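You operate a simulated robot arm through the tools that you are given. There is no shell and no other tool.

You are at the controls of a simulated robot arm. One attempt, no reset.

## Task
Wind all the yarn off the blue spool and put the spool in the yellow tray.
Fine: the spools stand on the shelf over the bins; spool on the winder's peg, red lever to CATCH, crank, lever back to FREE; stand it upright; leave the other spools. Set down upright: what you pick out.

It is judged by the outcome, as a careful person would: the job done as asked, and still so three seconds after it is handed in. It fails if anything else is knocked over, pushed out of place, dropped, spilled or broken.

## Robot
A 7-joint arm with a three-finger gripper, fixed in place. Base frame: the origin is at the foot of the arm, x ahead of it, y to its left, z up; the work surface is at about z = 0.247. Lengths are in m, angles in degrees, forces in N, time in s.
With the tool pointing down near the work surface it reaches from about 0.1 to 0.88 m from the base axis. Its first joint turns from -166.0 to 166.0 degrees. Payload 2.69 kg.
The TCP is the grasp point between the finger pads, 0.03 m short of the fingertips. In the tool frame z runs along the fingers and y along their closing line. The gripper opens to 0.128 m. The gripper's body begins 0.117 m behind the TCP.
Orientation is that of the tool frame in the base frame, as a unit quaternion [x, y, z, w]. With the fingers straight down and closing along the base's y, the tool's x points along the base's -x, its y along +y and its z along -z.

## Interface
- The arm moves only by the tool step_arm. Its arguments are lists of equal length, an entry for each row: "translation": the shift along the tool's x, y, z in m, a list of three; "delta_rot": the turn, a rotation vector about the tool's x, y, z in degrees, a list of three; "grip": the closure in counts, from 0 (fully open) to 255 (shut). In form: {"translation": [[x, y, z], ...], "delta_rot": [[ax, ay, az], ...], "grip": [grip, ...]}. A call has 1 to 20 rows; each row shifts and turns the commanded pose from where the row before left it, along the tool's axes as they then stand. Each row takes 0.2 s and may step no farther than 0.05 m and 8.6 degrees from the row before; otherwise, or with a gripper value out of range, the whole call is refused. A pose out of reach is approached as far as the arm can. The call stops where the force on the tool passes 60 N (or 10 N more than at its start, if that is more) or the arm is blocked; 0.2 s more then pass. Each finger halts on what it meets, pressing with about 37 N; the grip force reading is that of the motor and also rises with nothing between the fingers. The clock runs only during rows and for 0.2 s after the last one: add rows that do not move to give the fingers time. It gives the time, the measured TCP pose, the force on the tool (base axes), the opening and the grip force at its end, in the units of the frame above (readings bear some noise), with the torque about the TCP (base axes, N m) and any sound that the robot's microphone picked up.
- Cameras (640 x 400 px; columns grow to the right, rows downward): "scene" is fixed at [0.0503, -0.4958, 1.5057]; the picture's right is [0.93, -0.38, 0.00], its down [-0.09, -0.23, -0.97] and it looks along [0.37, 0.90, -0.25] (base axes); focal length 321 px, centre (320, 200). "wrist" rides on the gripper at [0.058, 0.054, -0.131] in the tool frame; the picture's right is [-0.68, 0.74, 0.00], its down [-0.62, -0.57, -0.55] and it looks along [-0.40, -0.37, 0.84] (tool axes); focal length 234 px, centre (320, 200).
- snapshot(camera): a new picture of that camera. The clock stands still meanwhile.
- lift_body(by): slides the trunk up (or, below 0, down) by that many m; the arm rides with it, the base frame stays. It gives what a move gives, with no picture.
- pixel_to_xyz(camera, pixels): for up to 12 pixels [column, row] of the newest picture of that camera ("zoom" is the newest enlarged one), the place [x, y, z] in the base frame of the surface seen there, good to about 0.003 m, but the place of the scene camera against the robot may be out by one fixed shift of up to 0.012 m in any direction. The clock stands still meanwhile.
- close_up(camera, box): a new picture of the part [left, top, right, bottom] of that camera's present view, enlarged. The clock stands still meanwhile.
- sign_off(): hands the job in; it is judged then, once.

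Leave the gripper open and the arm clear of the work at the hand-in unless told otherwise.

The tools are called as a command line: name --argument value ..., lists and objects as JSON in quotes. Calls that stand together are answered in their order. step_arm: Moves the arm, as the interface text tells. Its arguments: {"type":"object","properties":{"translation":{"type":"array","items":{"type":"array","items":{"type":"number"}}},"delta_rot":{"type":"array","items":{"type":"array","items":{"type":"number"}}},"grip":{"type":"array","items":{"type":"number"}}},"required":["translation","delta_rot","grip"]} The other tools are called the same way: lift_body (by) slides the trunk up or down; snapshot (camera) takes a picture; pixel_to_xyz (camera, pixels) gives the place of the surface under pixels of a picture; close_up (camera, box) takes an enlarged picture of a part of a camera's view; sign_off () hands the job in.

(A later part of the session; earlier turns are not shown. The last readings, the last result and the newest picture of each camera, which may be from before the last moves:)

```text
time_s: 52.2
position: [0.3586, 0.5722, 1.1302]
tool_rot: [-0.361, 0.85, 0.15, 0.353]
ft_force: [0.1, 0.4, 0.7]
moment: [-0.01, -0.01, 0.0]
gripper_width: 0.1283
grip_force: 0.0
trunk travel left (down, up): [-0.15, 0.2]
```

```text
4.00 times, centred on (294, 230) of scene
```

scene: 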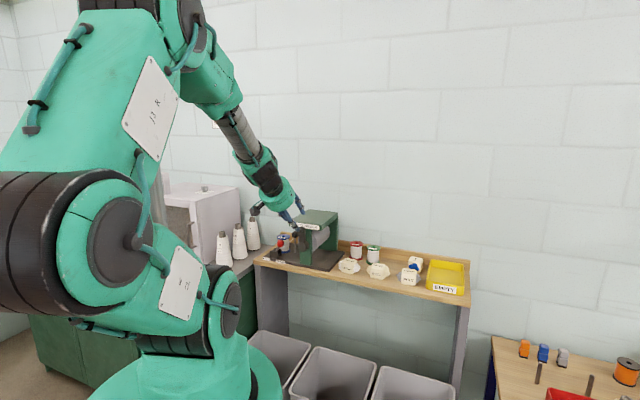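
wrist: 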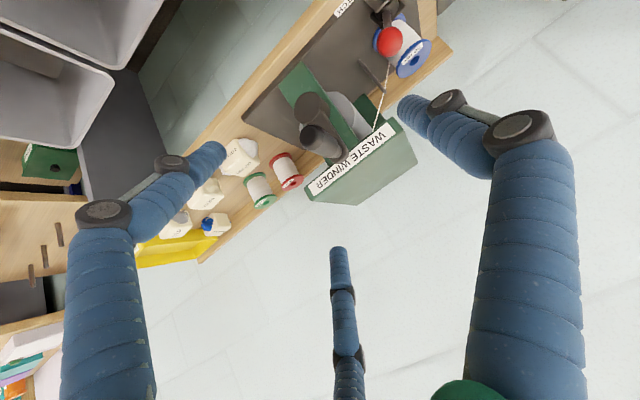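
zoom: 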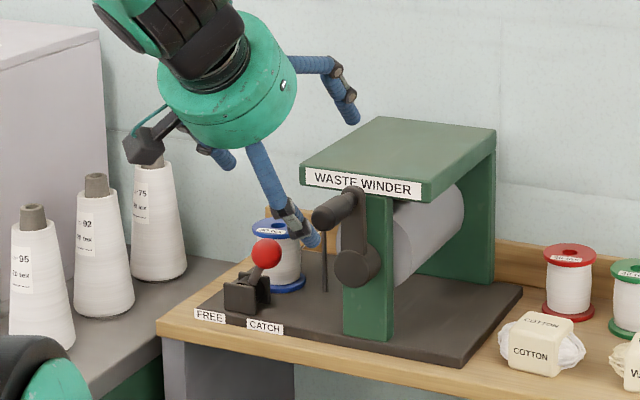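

With all three prongs, a 45° tilt would not seat well on the handle; an end-on grip is better. The fold of the arm limited me, so I'll raise the trunk 0.15 m (the hand goes up into free air) to give it room, then tilt to horizontal.

lift_body --by 0.15

snapshot --camera "scene"

```text
time_s: 54.0
position: [0.3575, 0.5704, 1.28]
tool_rot: [-0.361, 0.85, 0.151, 0.352]
ft_force: [1.1, 0.1, 0.0]
moment: [-0.01, 0.02, 0.02]
gripper_width: 0.1278
grip_force: 0.1
trunk travel left (down, up): [-0.3, 0.05]
```

```text
taken
```

scene: 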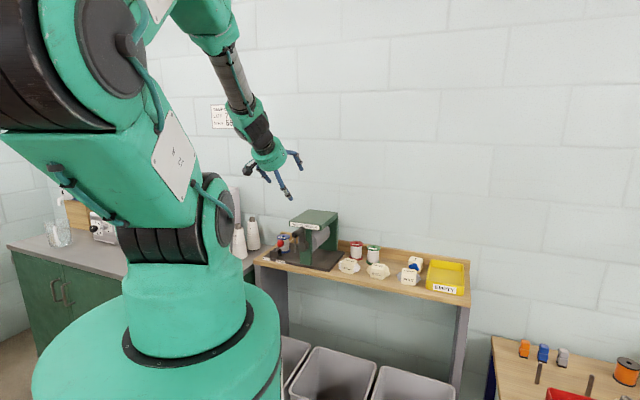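

Now I lower the hand to z≈1.08 in front of the handle (kept ~9 cm short of it), then rotate −45° about tool y to horizontal.

step_arm --translation '[[0.0339, 0, 0.0226], [0.0339, 0, 0.0226], [0.0339, 0, 0.0226], [0.0339, 0, 0.0226], [0.034, 0, 0.0227], [0, 0, 0]]' --delta_rot '[[0, 0, 0], [0, 0, 0], [0, 0, 0], [0, 0, 0], [0, 0, 0], [0, 0, 0]]' --grip '[116, 116, 116, 116, 116, 116]'

step_arm --translation '[[0, 0, 0], [0, 0, 0], [0, 0, 0], [0, 0, 0], [0, 0, 0], [0, 0, 0], [0, 0, 0]]' --delta_rot '[[0, -7.5, 0], [0, -7.5, 0], [0, -7.5, 0], [0, -7.5, 0], [0, -7.5, 0], [0, -7.5, 0], [0, 0, 0]]' --grip '[116, 116, 116, 116, 116, 116, 116]'

snapshot --camera "scene"

snapshot --camera "wrist"

```text
time_s: 55.4
position: [0.3293, 0.543, 1.0816]
tool_rot: [-0.361, 0.85, 0.151, 0.353]
ft_force: [0.8, 1.1, 0.0]
moment: [0.02, 0.0, -0.01]
gripper_width: 0.0698
grip_force: 0.0
trunk travel left (down, up): [-0.3, 0.05]
```

```text
time_s: 57.0
position: [0.3246, 0.5705, 1.1067]
tool_rot: [-0.282, 0.649, 0.262, 0.656]
ft_force: [-0.6, -0.1, -1.0]
moment: [0.01, -0.04, -0.03]
gripper_width: 0.0698
grip_force: 0.1
out of reach, approached as far as the arm can: row 5, 6
trunk travel left (down, up): [-0.3, 0.05]
```

```text
taken
```

scene: 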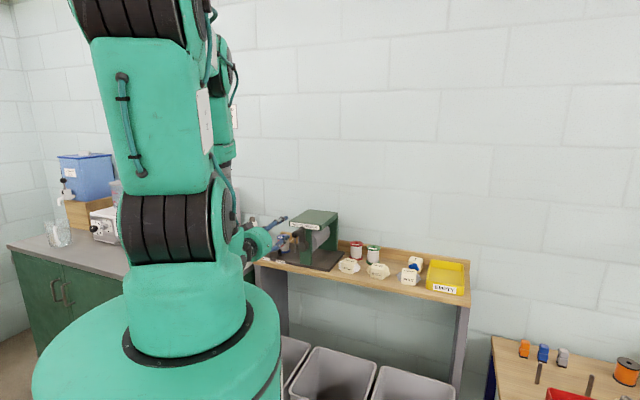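

```text
taken
```

wrist: 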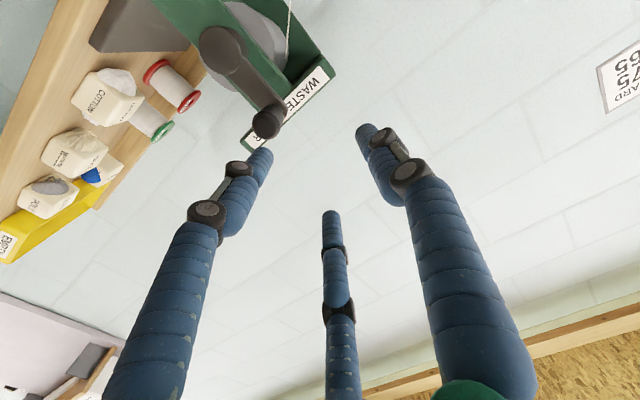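

The tool is now practically horizontal, pointing at the winder: TCP (0.3246,0.5705,1.1067). I align with the handle axis (right 2.3 cm, down 4.7 cm), still short of it.

step_arm --translation '[[0.0158, -0.0071, 0], [0.0158, -0.0071, 0], [0.0157, -0.0072, 0], [0, 0, 0]]' --delta_rot '[[0, 0, 0], [0, 0, 0], [0, 0, 0], [0, 0, 0]]' --grip '[116, 116, 116, 116]'

snapshot --camera "wrist"

close_up --camera "scene" --box '[234, 190, 334, 280]'

```text
time_s: 58.0
position: [0.3305, 0.595, 1.0924]
tool_rot: [-0.281, 0.65, 0.267, 0.654]
ft_force: [0.4, -0.2, -1.0]
moment: [0.01, 0.04, -0.01]
gripper_width: 0.0696
grip_force: 0.1
out of reach, approached as far as the arm can: row 1, 2, 3
trunk travel left (down, up): [-0.3, 0.05]
```

```text
taken
```

wrist: 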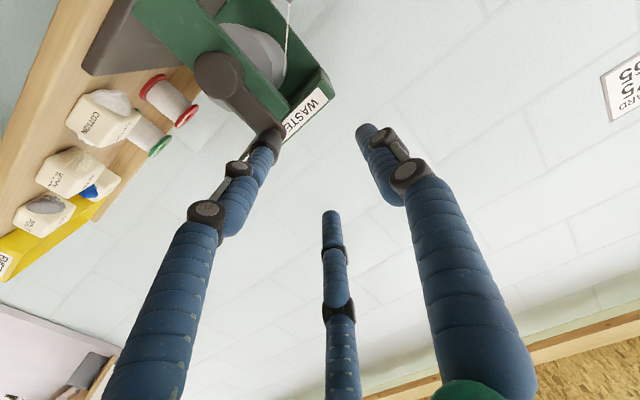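

```text
4.44 times, centred on (284, 235) of scene
```

zoom: 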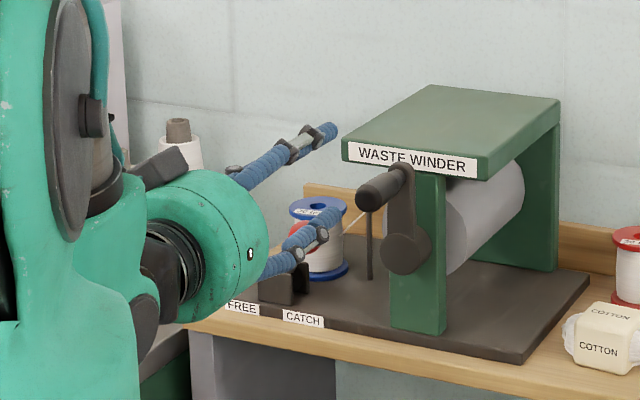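

All three moves were at the elbow's fold limit, so the hand drifted left instead. I'll raise the trunk the remaining 0.05 m to give the arm more room (hand moves up into free space), then move right and down again.

lift_body --by 0.05

step_arm --translation '[[0.02, -0.0089, 0.003], [0.02, -0.0089, 0.003], [0, 0, 0]]' --delta_rot '[[0, 0, 0], [0, 0, 0], [0, 0, 0]]' --grip '[116, 116, 116]'

```text
time_s: 58.9
position: [0.3288, 0.5936, 1.1419]
tool_rot: [-0.281, 0.65, 0.266, 0.654]
ft_force: [-0.2, -0.8, -0.3]
moment: [0.0, -0.02, -0.05]
gripper_width: 0.0697
grip_force: 0.2
trunk travel left (down, up): [-0.35, 0.0]
```

```text
time_s: 59.7
position: [0.3447, 0.5981, 1.1129]
tool_rot: [-0.285, 0.649, 0.259, 0.656]
ft_force: [-0.3, -0.6, 0.7]
moment: [0.02, 0.02, 0.01]
gripper_width: 0.0699
grip_force: 0.0
out of reach, approached as far as the arm can: row 1, 2
trunk travel left (down, up): [-0.35, 0.0]
```

I now understand the limits (wrist bend ~100° when the shoulder is high, elbow fold when low): a shoulder height in between with the tool pitched ~12° down suits best. First I pitch the tool 12° down and back away 3 cm.

step_arm --translation '[[0, 0, 0], [0, 0, 0], [0.0031, 0, -0.0147], [0.0031, 0, -0.0147], [0, 0, 0]]' --delta_rot '[[0, 6, 0], [0, 6, 0], [0, 0, 0], [0, 0, 0], [0, 0, 0]]' --grip '[116, 116, 116, 116, 116]'

```text
time_s: 60.9
position: [0.323, 0.5764, 1.1116]
tool_rot: [-0.306, 0.714, 0.235, 0.584]
ft_force: [0.5, -0.5, 0.2]
moment: [-0.04, -0.02, 0.04]
gripper_width: 0.0698
grip_force: 0.0
trunk travel left (down, up): [-0.35, 0.0]
```

Within reach again and 7 cm clear of the handle. Now I lower the trunk 0.15 m (hand stays in free air in front of the shelf).

lift_body --by -0.15

snapshot --camera "scene"

snapshot --camera "wrist"

```text
time_s: 62.6
position: [0.3238, 0.5763, 0.9623]
tool_rot: [-0.307, 0.714, 0.236, 0.584]
ft_force: [0.3, 0.0, 0.3]
moment: [-0.02, 0.01, 0.01]
gripper_width: 0.0699
grip_force: 0.1
trunk travel left (down, up): [-0.2, 0.15]
```

```text
taken
```

scene: 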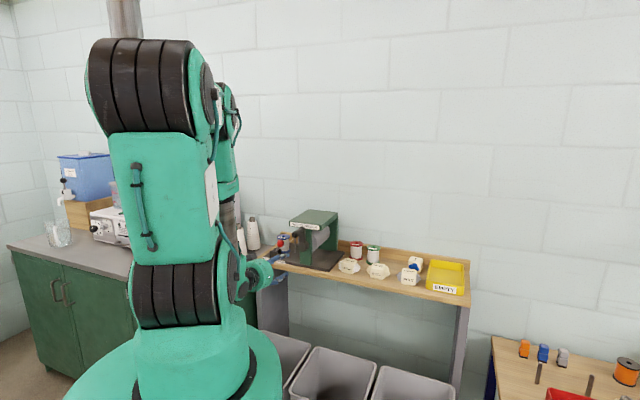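

```text
taken
```

wrist: 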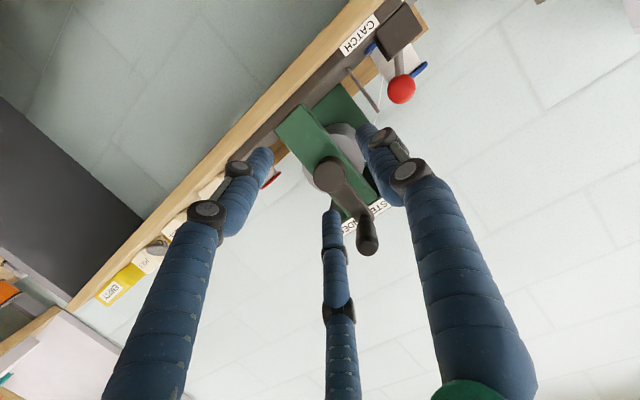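

The crank is well in view (handle end at (367,240)). I go up to handle height and line up sideways, ~5 cm short of the handle end.

step_arm --translation '[[-0.0334, -0.0098, 0.0015], [-0.0334, -0.0098, 0.0015], [-0.0335, -0.0097, 0.0016], [0, 0, 0]]' --delta_rot '[[0, 0, 0], [0, 0, 0], [0, 0, 0], [0, 0, 0]]' --grip '[116, 116, 116, 116]'

snapshot --camera "wrist"

close_up --camera "scene" --box '[234, 190, 334, 280]'

```text
time_s: 63.6
position: [0.3612, 0.5749, 1.0595]
tool_rot: [-0.307, 0.714, 0.236, 0.583]
ft_force: [-0.4, -1.3, 1.1]
moment: [0.0, 0.02, 0.02]
gripper_width: 0.0696
grip_force: 0.1
trunk travel left (down, up): [-0.2, 0.15]
```

```text
taken
```

wrist: 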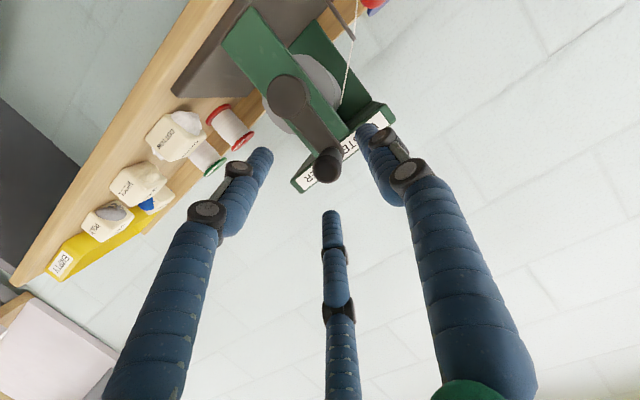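

```text
4.44 times, centred on (284, 235) of scene
```

zoom: 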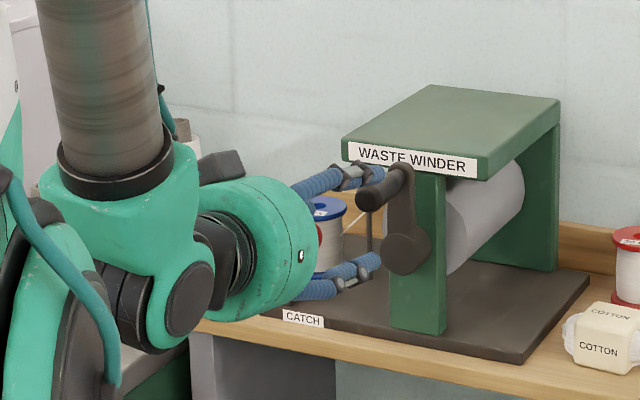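

Right in front of the handle now, fully within reach; in the wrist view the handle end is at (327,165), between the fingers. I measure it once more.

close_up --camera "wrist" --box '[250, 60, 390, 200]'

pixel_to_xyz --camera "wrist" --pixels '[[327, 165], [320, 165], [334, 165], [327, 158], [327, 173], [325, 148], [338, 150], [315, 150], [288, 95], [275, 95], [302, 95], [288, 82]]'

```text
2.86 times, centred on (320, 130) of wrist
```

zoom: 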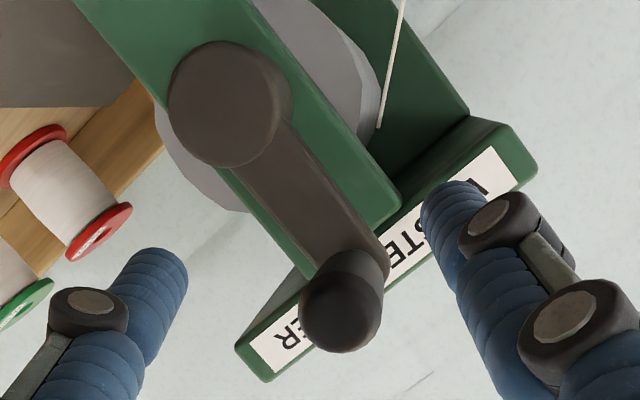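

```text
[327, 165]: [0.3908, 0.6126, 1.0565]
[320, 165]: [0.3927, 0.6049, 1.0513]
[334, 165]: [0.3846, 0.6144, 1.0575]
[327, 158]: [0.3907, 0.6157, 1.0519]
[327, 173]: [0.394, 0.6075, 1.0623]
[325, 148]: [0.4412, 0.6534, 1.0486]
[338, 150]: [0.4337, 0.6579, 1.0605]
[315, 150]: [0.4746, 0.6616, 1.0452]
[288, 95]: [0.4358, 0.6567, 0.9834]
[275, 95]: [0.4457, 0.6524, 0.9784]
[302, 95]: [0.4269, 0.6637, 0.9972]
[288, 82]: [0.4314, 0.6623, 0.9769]
```

Handle end centre ≈(0.392,0.610,1.059); hub centre ≈(0.437,0.6565,0.983): crank straight up, radius 0.076. I open to 0.10 and slide forward 6.3 cm so the handle goes between the fingers.

step_arm --translation '[[0, 0, 0], [-0.0033, 0.0007, 0.0154], [-0.0033, 0.0007, 0.0154], [-0.0033, 0.0007, 0.0154], [-0.0033, 0.0006, 0.0155], [0, 0, 0]]' --delta_rot '[[0, 0, 0], [0, 0, 0], [0, 0, 0], [0, 0, 0], [0, 0, 0], [0, 0, 0]]' --grip '[56, 56, 56, 56, 56, 56]'

snapshot --camera "wrist"

close_up --camera "scene" --box '[264, 210, 334, 270]'

```text
time_s: 65.0
position: [0.4048, 0.6233, 1.0588]
tool_rot: [-0.308, 0.714, 0.235, 0.583]
ft_force: [0.6, -0.4, 0.4]
moment: [0.01, -0.03, 0.02]
gripper_width: 0.1
grip_force: 0.1
trunk travel left (down, up): [-0.2, 0.15]
```

```text
taken
```

wrist: 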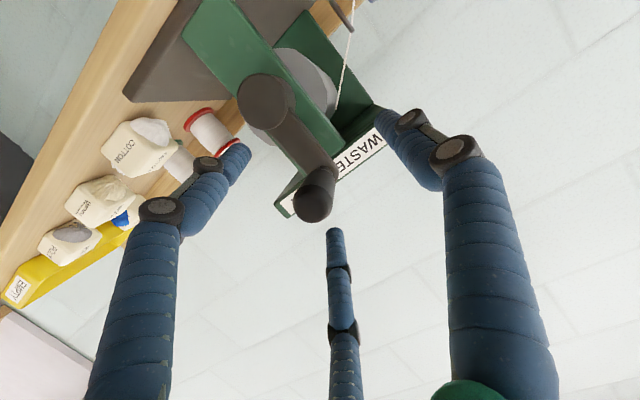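

```text
6.67 times, centred on (299, 240) of scene
```

zoom: 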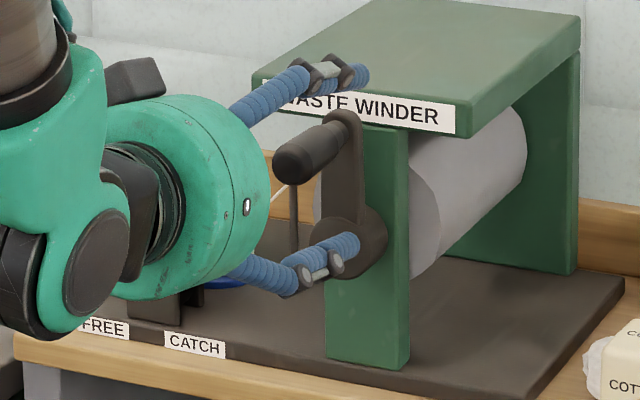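

The handle lies centrally between the fingers (end at (315,200) in the wrist view). I close gradually and watch for contact.

step_arm --translation '[[0, 0, 0], [0, 0, 0], [0, 0, 0], [0, 0, 0], [0, 0, 0]]' --delta_rot '[[0, 0, 0], [0, 0, 0], [0, 0, 0], [0, 0, 0], [0, 0, 0]]' --grip '[90, 120, 150, 172, 172]'

snapshot --camera "wrist"

close_up --camera "scene" --box '[264, 210, 334, 270]'

```text
time_s: 66.2
position: [0.4042, 0.6223, 1.0591]
tool_rot: [-0.307, 0.714, 0.236, 0.584]
ft_force: [0.7, -0.7, 1.9]
moment: [0.02, -0.04, -0.02]
gripper_width: 0.0427
grip_force: 0.9
trunk travel left (down, up): [-0.2, 0.15]
```

```text
taken
```

wrist: 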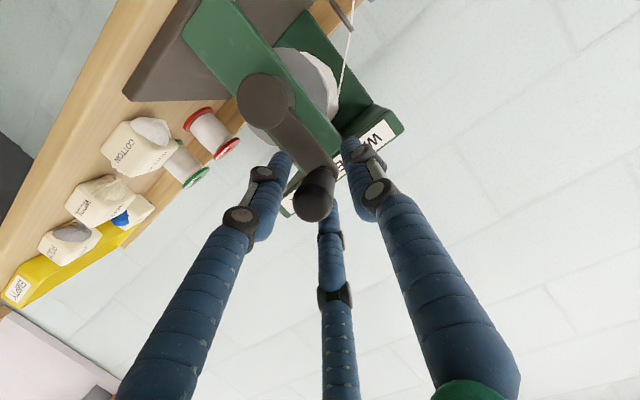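

```text
6.67 times, centred on (299, 240) of scene
```

zoom: 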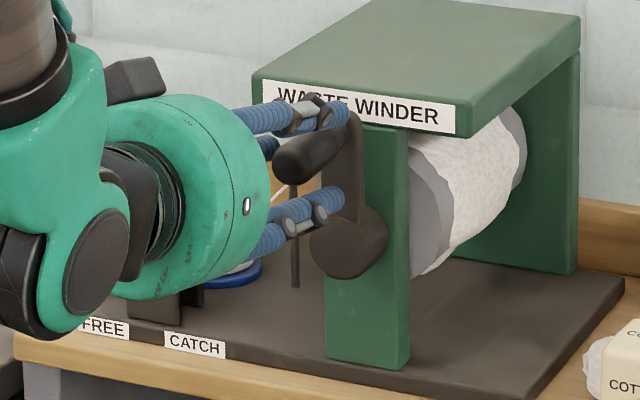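

Something changed: the drum inside now shows a layer of white yarn, and the upper finger is just touching the handle (z force +1.9 N). I check crank and drum closely before going on.

close_up --camera "scene" --box '[289, 215, 329, 255]'

close_up --camera "wrist" --box '[220, 50, 420, 240]'

```text
10.00 times, centred on (309, 235) of scene
```

zoom: 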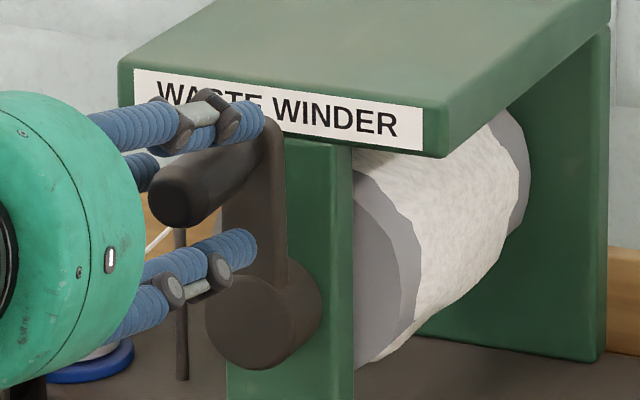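

```text
2.11 times, centred on (320, 145) of wrist
```

zoom: 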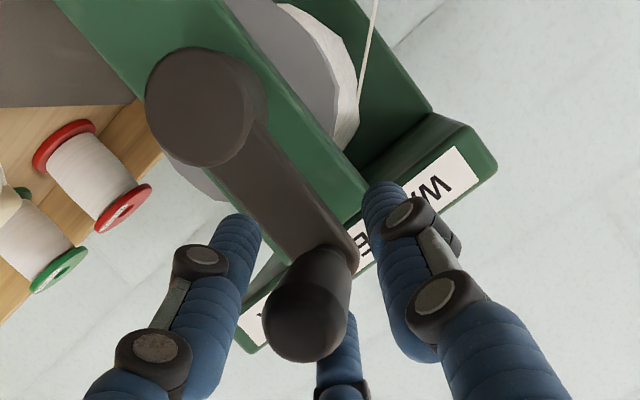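

The crank arm is still upright; the yarn layer just shows the winder has caught the thread. The handle crosses the tool axis right at the TCP, caged by the three fingers. I try the first 45° of a clockwise turn (right and down) and check force and whether the crank follows.

step_arm --translation '[[0, 0, 0], [0.0029, -0.0196, 0.0009], [0.0078, -0.0182, 0.0019], [0.0121, -0.0155, 0.0028], [0, 0, 0]]' --delta_rot '[[0, 0, 0], [0, 0, 0], [0, 0, 0], [0, 0, 0], [0, 0, 0]]' --grip '[178, 178, 178, 178, 178]'

close_up --camera "scene" --box '[264, 210, 334, 270]'

close_up --camera "wrist" --box '[200, 30, 440, 250]'

```text
time_s: 67.4
position: [0.4418, 0.5846, 1.0368]
tool_rot: [-0.308, 0.714, 0.236, 0.583]
ft_force: [-4.5, 1.1, -4.5]
moment: [0.02, -0.14, 0.05]
gripper_width: 0.0414
grip_force: 1.4
trunk travel left (down, up): [-0.2, 0.15]
```

```text
6.67 times, centred on (299, 240) of scene
```

zoom: 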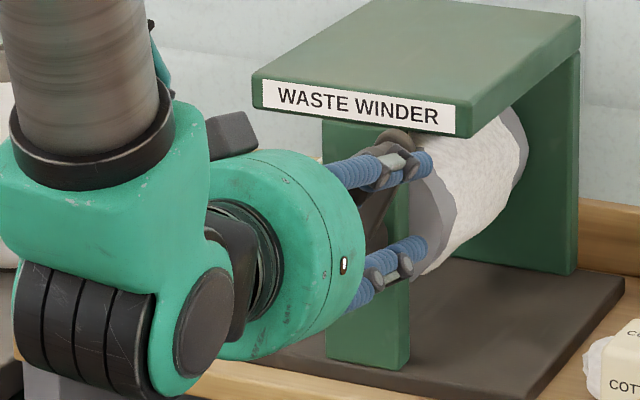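

```text
1.82 times, centred on (320, 140) of wrist
```

zoom: 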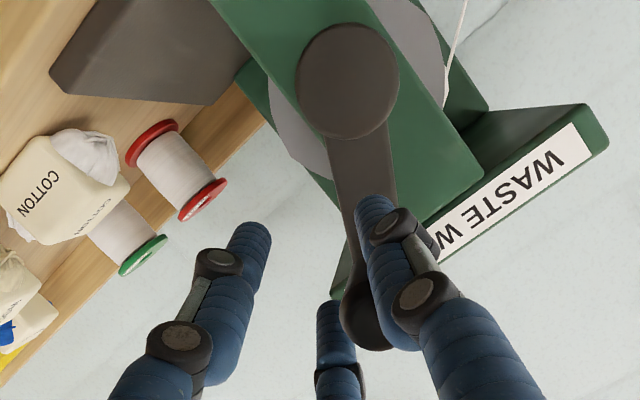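

The crank follows (arm now leaning right, handle pushed by the left finger, forces only ~6 N). I continue clockwise from 45° to 135° in 18° steps.

step_arm --translation '[[0.01909, -0.01356, 0.00423], [0.02227, -0.00685, 0.00482], [0.02328, 0.00051, 0.00495], [0.02201, 0.00783, 0.00458], [0.01859, 0.0144, 0.00377], [0, 0, 0]]' --delta_rot '[[0, 0, 0], [0, 0, 0], [0, 0, 0], [0, 0, 0], [0, 0, 0], [0, 0, 0]]' --grip '[180, 180, 180, 180, 180, 180]'

close_up --camera "scene" --box '[254, 205, 344, 285]'

close_up --camera "wrist" --box '[200, 30, 440, 250]'

```text
time_s: 68.8
position: [0.4408, 0.5951, 0.939]
tool_rot: [-0.309, 0.715, 0.229, 0.584]
ft_force: [-0.6, -1.3, -0.5]
moment: [-0.03, -0.01, 0.02]
gripper_width: 0.0376
grip_force: 0.1
out of reach, approached as far as the arm can: row 3, 4, 5
trunk travel left (down, up): [-0.2, 0.15]
```

```text
5.00 times, centred on (299, 245) of scene
```

zoom: 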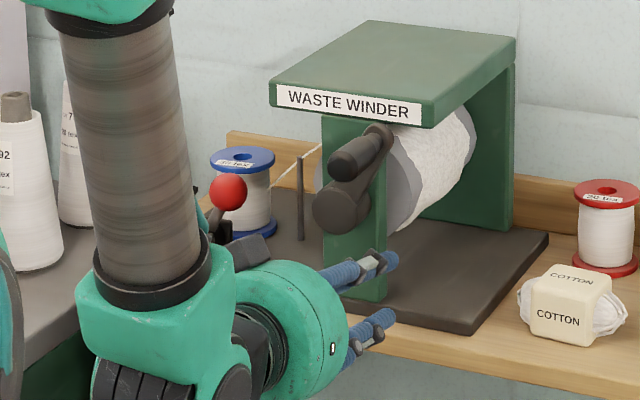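

```text
1.82 times, centred on (320, 140) of wrist
```

zoom: 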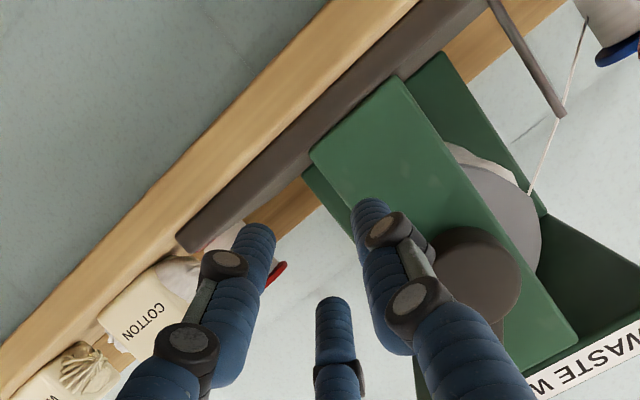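

The handle slipped out through the gap between the fingers (gap was wider than the handle) and stayed near 35°, and this low position was at the edge of reach. A near-vertical tool pinching the handle from above will be better for reach. First I back straight out from the crank.

step_arm --translation '[[0, 0, -0.025], [0, 0, -0.025], [0, 0, -0.025], [0, 0, 0]]' --delta_rot '[[0, 0, 0], [0, 0, 0], [0, 0, 0], [0, 0, 0]]' --grip '[180, 180, 180, 180]'

close_up --camera "scene" --box '[254, 205, 344, 285]'

```text
time_s: 69.8
position: [0.3832, 0.5571, 0.962]
tool_rot: [-0.31, 0.714, 0.231, 0.584]
ft_force: [-0.7, 0.4, -0.4]
moment: [0.0, -0.01, 0.0]
gripper_width: 0.0376
grip_force: 0.1
out of reach, approached as far as the arm can: row 1, 2, 3
trunk travel left (down, up): [-0.2, 0.15]
```

```text
5.00 times, centred on (299, 245) of scene
```

zoom: 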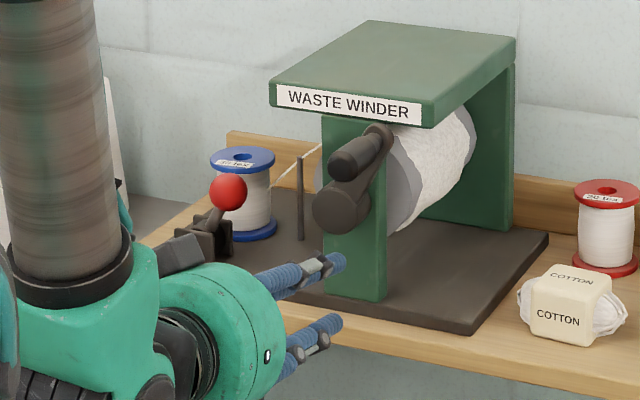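

Clear of the crank now. I pitch the tool down 32°, then retreat up and back into free space.

step_arm --translation '[[0, 0, 0], [0, 0, 0], [0, 0, 0], [0, 0, 0], [-0.0166, 0, -0.0369], [-0.0166, 0, -0.0369], [-0.0166, 0, -0.0369], [-0.0166, 0, -0.0369], [0, 0, 0]]' --delta_rot '[[0, 8, 0], [0, 8, 0], [0, 8, 0], [0, 8, 0], [0, 0, 0], [0, 0, 0], [0, 0, 0], [0, 0, 0], [0, 0, 0]]' --grip '[180, 180, 180, 180, 120, 120, 120, 120, 120]'

snapshot --camera "scene"

snapshot --camera "wrist"

```text
time_s: 71.8
position: [0.3425, 0.5155, 1.1151]
tool_rot: [-0.36, 0.848, 0.142, 0.364]
ft_force: [-0.7, 0.5, 0.3]
moment: [0.0, 0.0, 0.02]
gripper_width: 0.068
grip_force: 0.1
trunk travel left (down, up): [-0.2, 0.15]
```

```text
taken
```

scene: 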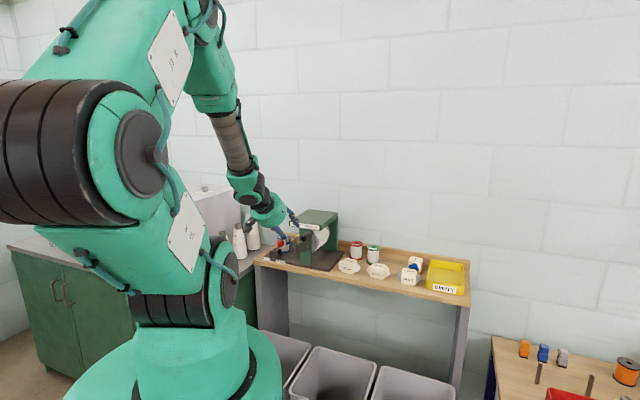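

```text
taken
```

wrist: 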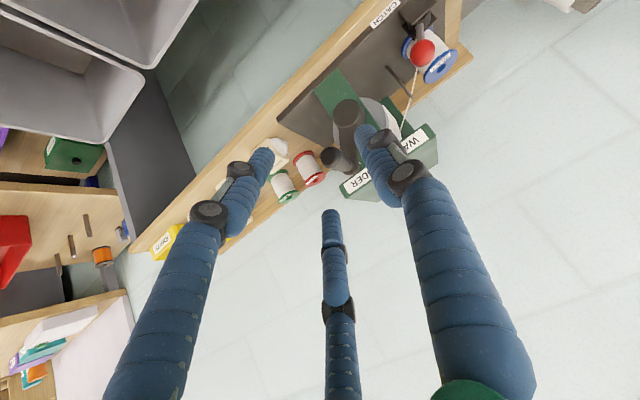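

Good. Finishing the pitch to 15° from vertical, then I'll measure the handle where it stands now.

step_arm --translation '[[0, 0, 0], [0, 0, 0], [0, 0, 0], [0, 0, 0], [0, 0, 0]]' --delta_rot '[[0, 7.75, 0], [0, 7.75, 0], [0, 7.75, 0], [0, 7.75, 0], [0, 0, 0]]' --grip '[120, 120, 120, 120, 120]'

snapshot --camera "wrist"

close_up --camera "scene" --box '[254, 195, 344, 275]'

```text
time_s: 73.0
position: [0.3427, 0.5185, 1.1131]
tool_rot: [-0.386, 0.913, 0.039, 0.123]
ft_force: [1.0, 1.6, -0.1]
moment: [-0.19, 0.15, -0.01]
gripper_width: 0.0676
grip_force: 0.0
trunk travel left (down, up): [-0.2, 0.15]
```

```text
taken
```

wrist: 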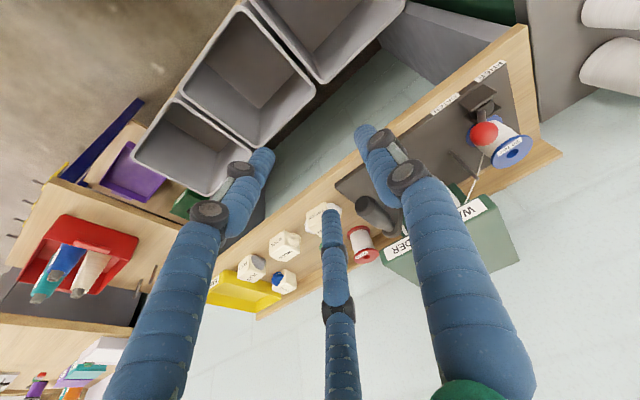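

```text
5.00 times, centred on (299, 235) of scene
```

zoom: 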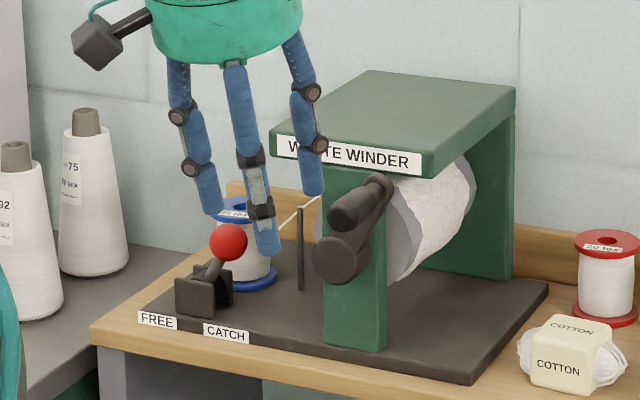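

Measuring the handle: scene enlargement end face (343,215), body top (360,200), arm end (382,185), hub face (340,258); and in the wrist picture the handle near (378,215).

pixel_to_xyz --camera "zoom" --pixels '[[341, 215], [336, 210], [360, 203], [372, 195], [355, 210], [388, 190], [380, 215], [340, 260], [330, 255]]'

close_up --camera "wrist" --box '[330, 170, 430, 260]'

```text
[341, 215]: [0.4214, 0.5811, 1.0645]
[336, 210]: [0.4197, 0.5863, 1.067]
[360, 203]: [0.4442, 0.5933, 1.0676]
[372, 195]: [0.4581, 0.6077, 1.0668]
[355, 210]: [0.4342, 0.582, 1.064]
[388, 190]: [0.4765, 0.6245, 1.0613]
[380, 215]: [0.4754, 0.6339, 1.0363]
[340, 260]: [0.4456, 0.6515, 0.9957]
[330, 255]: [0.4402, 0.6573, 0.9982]
```

```text
4.44 times, centred on (380, 215) of wrist
```

zoom: 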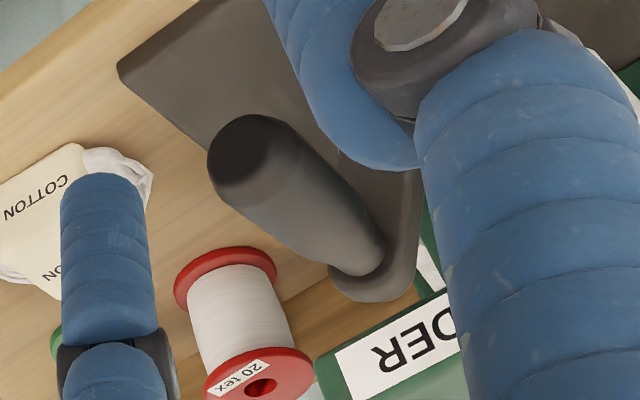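

The handle is clear in this view: end face around (243,155), body (300,190), arm end (390,275). Measuring.

pixel_to_xyz --camera "zoom" --pixels '[[243, 150], [232, 165], [262, 140], [225, 140], [280, 185], [300, 200], [320, 215], [340, 240], [360, 260], [395, 270], [270, 215], [330, 185]]'

```text
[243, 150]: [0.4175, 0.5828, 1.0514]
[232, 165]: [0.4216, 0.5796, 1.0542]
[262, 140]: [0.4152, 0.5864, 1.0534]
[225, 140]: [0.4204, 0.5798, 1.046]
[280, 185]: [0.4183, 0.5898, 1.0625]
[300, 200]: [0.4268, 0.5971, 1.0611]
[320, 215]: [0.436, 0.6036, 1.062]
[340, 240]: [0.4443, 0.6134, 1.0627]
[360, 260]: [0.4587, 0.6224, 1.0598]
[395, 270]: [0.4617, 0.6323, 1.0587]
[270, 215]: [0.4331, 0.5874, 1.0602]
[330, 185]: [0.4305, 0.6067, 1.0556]
```

The handle axis now is at u≈−0.102, z≈1.049 (crank about 29° clockwise of top). I move above it with the fingers set to straddle it left and right, tips 3 cm over the handle.

step_arm --translation '[[-0.0359, -0.0042, 0.0058], [-0.0359, -0.0042, 0.0058], [-0.0358, -0.0042, 0.0057], [0, 0, 0]]' --delta_rot '[[0, 0, 0], [0, 0, 0], [0, 0, 0], [0, 0, 0]]' --grip '[104, 104, 104, 104]'

snapshot --camera "wrist"

close_up --camera "scene" --box '[264, 195, 344, 265]'

```text
time_s: 74.0
position: [0.4252, 0.5855, 1.1244]
tool_rot: [-0.385, 0.914, 0.04, 0.123]
ft_force: [0.1, 0.4, 0.3]
moment: [-0.03, 0.02, 0.0]
gripper_width: 0.076
grip_force: 0.0
trunk travel left (down, up): [-0.2, 0.15]
```

```text
taken
```

wrist: 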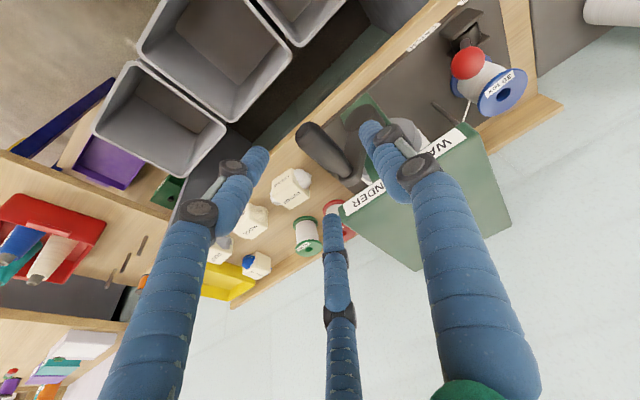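

```text
5.71 times, centred on (304, 230) of scene
```

zoom: 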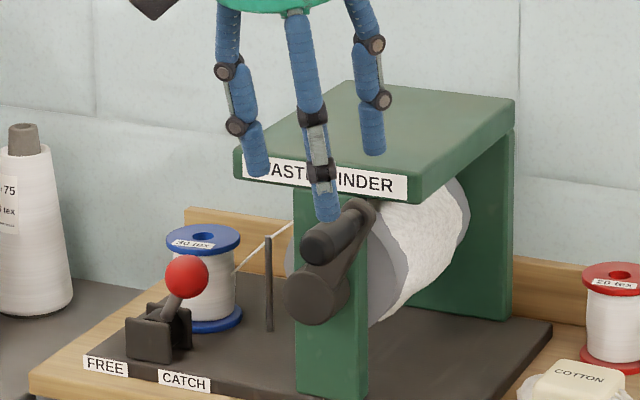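

Well placed: handle below, one finger on its left, two on its right. I lower 7.5 cm straight down so the pads are level with the handle.

step_arm --translation '[[0.0048, 0.0004, 0.0181], [0.0048, 0.0004, 0.0181], [0.0048, 0.0005, 0.0181], [0.0047, 0.0005, 0.0181], [0, 0, 0]]' --delta_rot '[[0, 0, 0], [0, 0, 0], [0, 0, 0], [0, 0, 0], [0, 0, 0]]' --grip '[104, 104, 104, 104, 104]'

snapshot --camera "wrist"

close_up --camera "scene" --box '[274, 205, 334, 260]'

```text
time_s: 75.2
position: [0.4248, 0.5863, 1.0515]
tool_rot: [-0.386, 0.913, 0.04, 0.124]
ft_force: [0.2, 0.3, 0.1]
moment: [-0.01, 0.01, -0.01]
gripper_width: 0.0756
grip_force: 0.0
trunk travel left (down, up): [-0.2, 0.15]
```

```text
taken
```

wrist: 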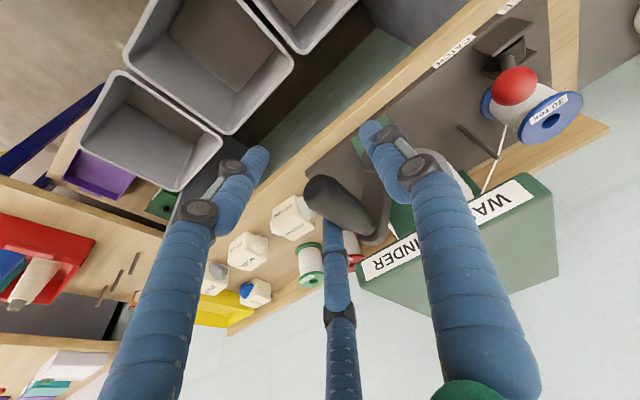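

```text
7.27 times, centred on (304, 232) of scene
```

zoom: 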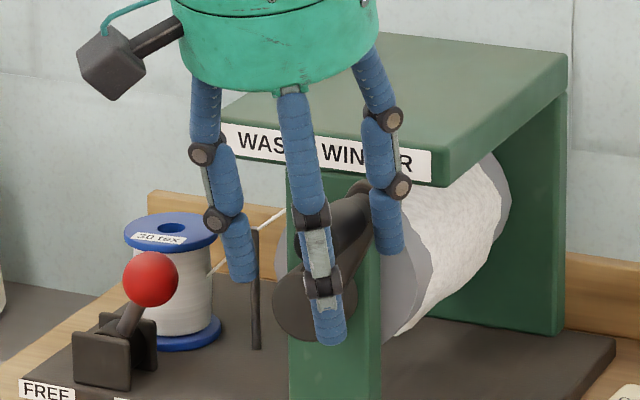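

The handle is between left finger and right pair, at pad height. I close onto it.

step_arm --translation '[[0, 0, 0], [0, 0, 0], [0, 0, 0], [0, 0, 0], [0, 0, 0], [0, 0, 0]]' --delta_rot '[[0, 0, 0], [0, 0, 0], [0, 0, 0], [0, 0, 0], [0, 0, 0], [0, 0, 0]]' --grip '[130, 155, 180, 205, 225, 225]'

snapshot --camera "wrist"

close_up --camera "scene" --box '[274, 205, 334, 260]'

```text
time_s: 76.6
position: [0.4255, 0.5859, 1.0491]
tool_rot: [-0.386, 0.913, 0.04, 0.124]
ft_force: [1.0, 5.9, -5.4]
moment: [0.13, -0.2, -1.75]
gripper_width: 0.0364
grip_force: 44.9
trunk travel left (down, up): [-0.2, 0.15]
```

```text
taken
```

wrist: 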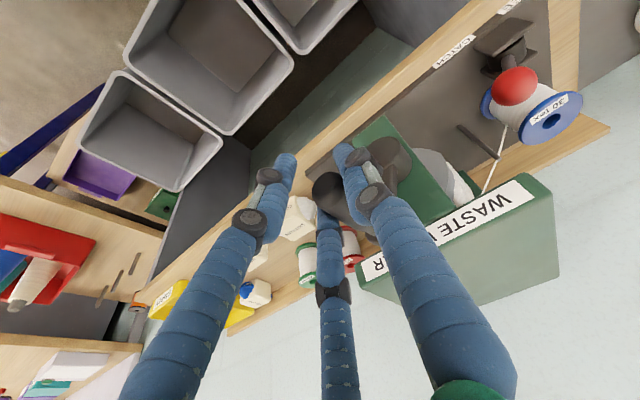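

```text
7.27 times, centred on (304, 232) of scene
```

zoom: 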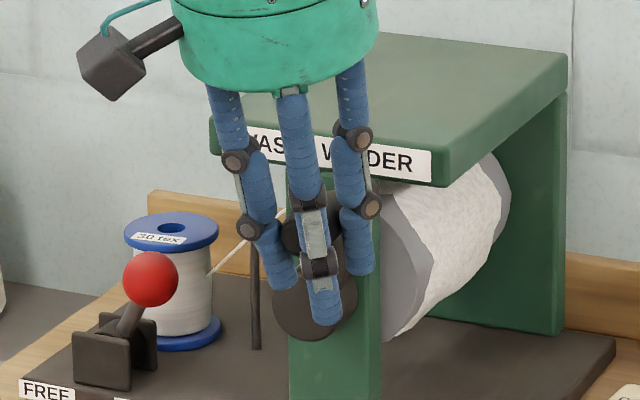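

Clamped: width 0.036 with ~45 N, so it is indeed a three-finger grip on the handle. Now I crank clockwise from ~28° to 90° in four steps and check that it follows.

step_arm --translation '[[0.00297, -0.01644, 0.01185], [0.00403, -0.01257, 0.01573], [0.00479, -0.00772, 0.01842], [0.00516, -0.0023, 0.01966], [0, 0, 0]]' --delta_rot '[[0, 0, 0], [0, 0, 0], [0, 0, 0], [0, 0, 0], [0, 0, 0]]' --grip '[225, 225, 225, 225, 225]'

snapshot --camera "wrist"

close_up --camera "scene" --box '[254, 205, 334, 275]'

```text
time_s: 77.8
position: [0.4578, 0.5537, 0.9816]
tool_rot: [-0.384, 0.914, 0.04, 0.122]
ft_force: [45.5, -27.5, -3.1]
moment: [-0.04, 0.31, -1.97]
gripper_width: 0.0363
grip_force: 44.8
trunk travel left (down, up): [-0.2, 0.15]
```

```text
taken
```

wrist: 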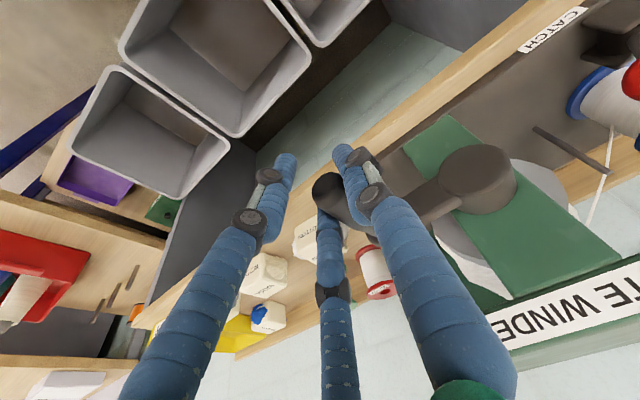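

```text
5.71 times, centred on (294, 240) of scene
```

zoom: 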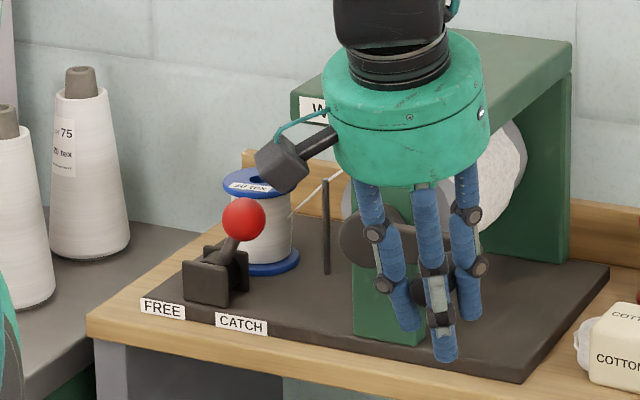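

The crank follows to 90° (arm horizontal). A side force of 52 N along the shelf shows my circle's centre was ~5 mm too far left; I correct the centre and continue from 90° to 180°.

step_arm --translation '[[0.00631, -0.00121, 0.02398], [0.00541, 0.01119, 0.0201], [0.0043, 0.01709, 0.0157], [0.00279, 0.02134, 0.00979], [0.00101, 0.02338, 0.00298], [0, 0, 0]]' --delta_rot '[[0, 0, 0], [0, 0, 0], [0, 0, 0], [0, 0, 0], [0, 0, 0], [0, 0, 0]]' --grip '[225, 225, 225, 225, 225, 225]'

snapshot --camera "wrist"

close_up --camera "scene" --box '[254, 205, 334, 275]'

```text
time_s: 79.2
position: [0.4041, 0.6064, 0.9048]
tool_rot: [-0.385, 0.914, 0.041, 0.124]
ft_force: [11.8, 14.8, -9.3]
moment: [-0.31, 0.11, -1.21]
gripper_width: 0.0363
grip_force: 44.6
trunk travel left (down, up): [-0.2, 0.15]
```

```text
taken
```

wrist: 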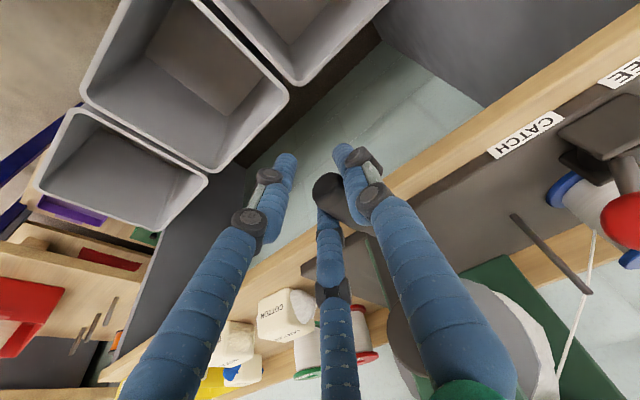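

```text
5.71 times, centred on (294, 240) of scene
```

zoom: 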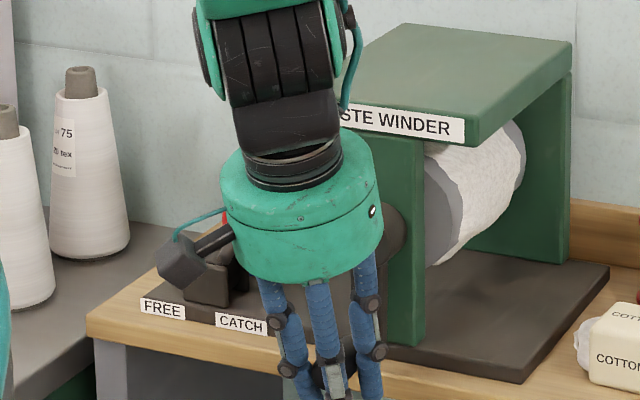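

Handle carried down to the bottom, grip intact, forces moderate. Now up the left side, 180° to 270°.

step_arm --translation '[[-0.00087, 0.0232, -0.00416], [-0.00267, 0.02078, -0.01088], [-0.00421, 0.01629, -0.01654], [-0.00533, 0.01021, -0.02059], [-0.00593, 0.00314, -0.02261], [0, 0, 0]]' --delta_rot '[[0, 0, 0], [0, 0, 0], [0, 0, 0], [0, 0, 0], [0, 0, 0], [0, 0, 0]]' --grip '[225, 225, 225, 225, 225, 225]'

snapshot --camera "wrist"

close_up --camera "scene" --box '[254, 205, 334, 275]'

```text
time_s: 80.6
position: [0.3512, 0.6588, 0.9809]
tool_rot: [-0.384, 0.914, 0.041, 0.124]
ft_force: [16.1, 21.5, 0.3]
moment: [0.07, -0.06, -1.17]
gripper_width: 0.0363
grip_force: 44.9
trunk travel left (down, up): [-0.2, 0.15]
```

```text
taken
```

wrist: 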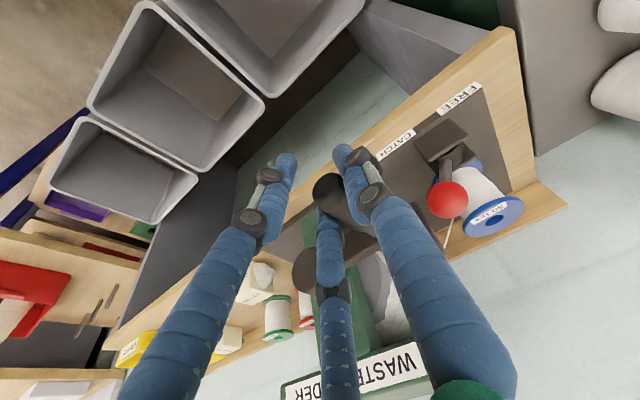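

```text
5.71 times, centred on (294, 240) of scene
```

zoom: 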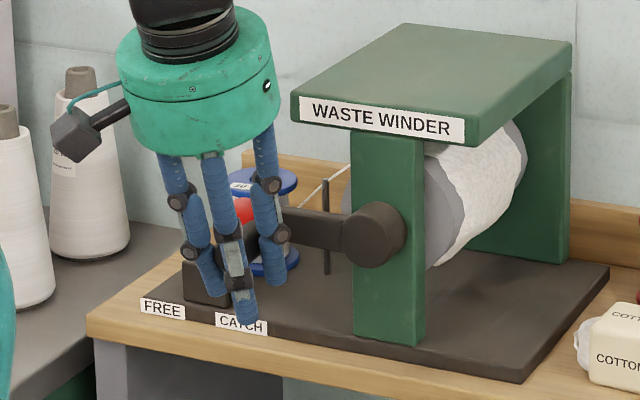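

Crank at 270°, following nicely. I go on to 360° (top), adding 2.5 mm forward to relieve the 26 N pull along the handle.

step_arm --translation '[[-0.00835, -0.00426, -0.02183], [-0.00539, -0.01121, -0.02005], [-0.00431, -0.01709, -0.0157], [-0.00279, -0.0213, -0.00982], [-0.00101, -0.02341, -0.00298], [0, 0, 0]]' --delta_rot '[[0, 0, 0], [0, 0, 0], [0, 0, 0], [0, 0, 0], [0, 0, 0], [0, 0, 0]]' --grip '[225, 225, 225, 225, 225, 225]'

snapshot --camera "wrist"

close_up --camera "scene" --box '[254, 205, 334, 275]'

```text
time_s: 82.0
position: [0.4049, 0.6039, 1.0552]
tool_rot: [-0.385, 0.914, 0.04, 0.123]
ft_force: [-8.8, -11.8, 5.2]
moment: [-0.01, 0.07, -1.45]
gripper_width: 0.0364
grip_force: 45.0
trunk travel left (down, up): [-0.2, 0.15]
```

```text
taken
```

wrist: 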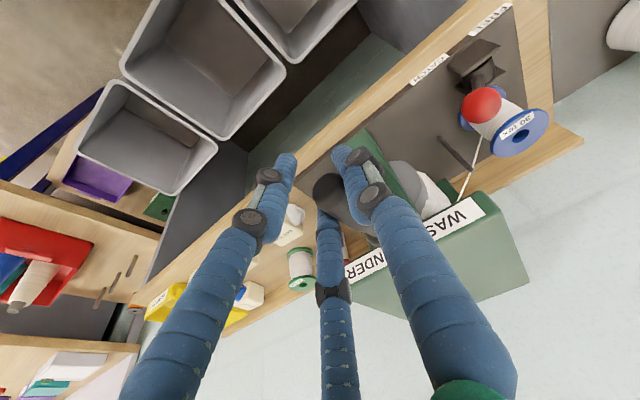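

```text
5.71 times, centred on (294, 240) of scene
```

zoom: 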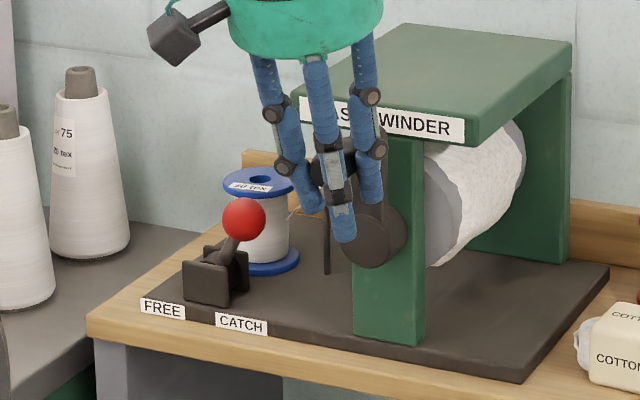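

A full turn done. Let me look closely at the spool for how much yarn is left.

close_up --camera "scene" --box '[276, 228, 306, 258]'

close_up --camera "wrist" --box '[450, 60, 570, 180]'

```text
13.33 times, centred on (291, 243) of scene
```

zoom: 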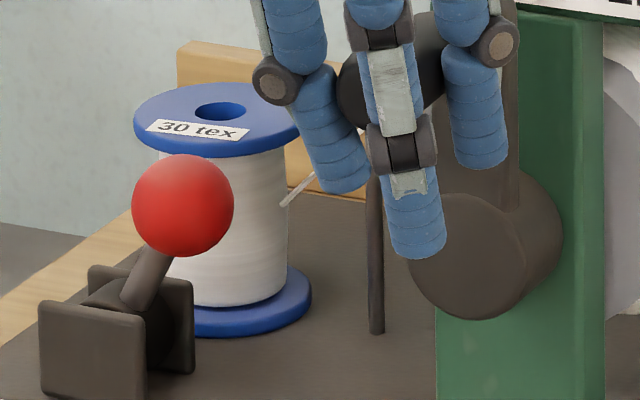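

```text
3.33 times, centred on (510, 120) of wrist
```

zoom: 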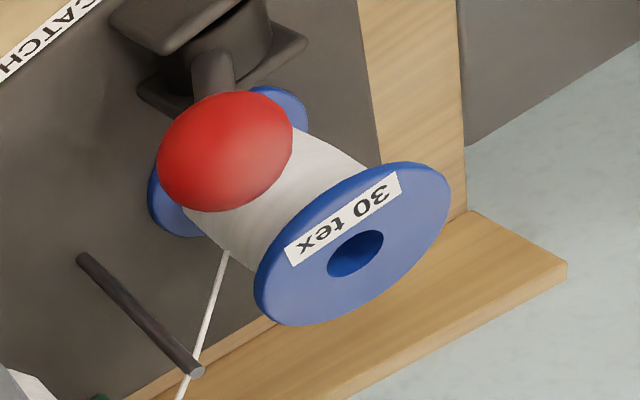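

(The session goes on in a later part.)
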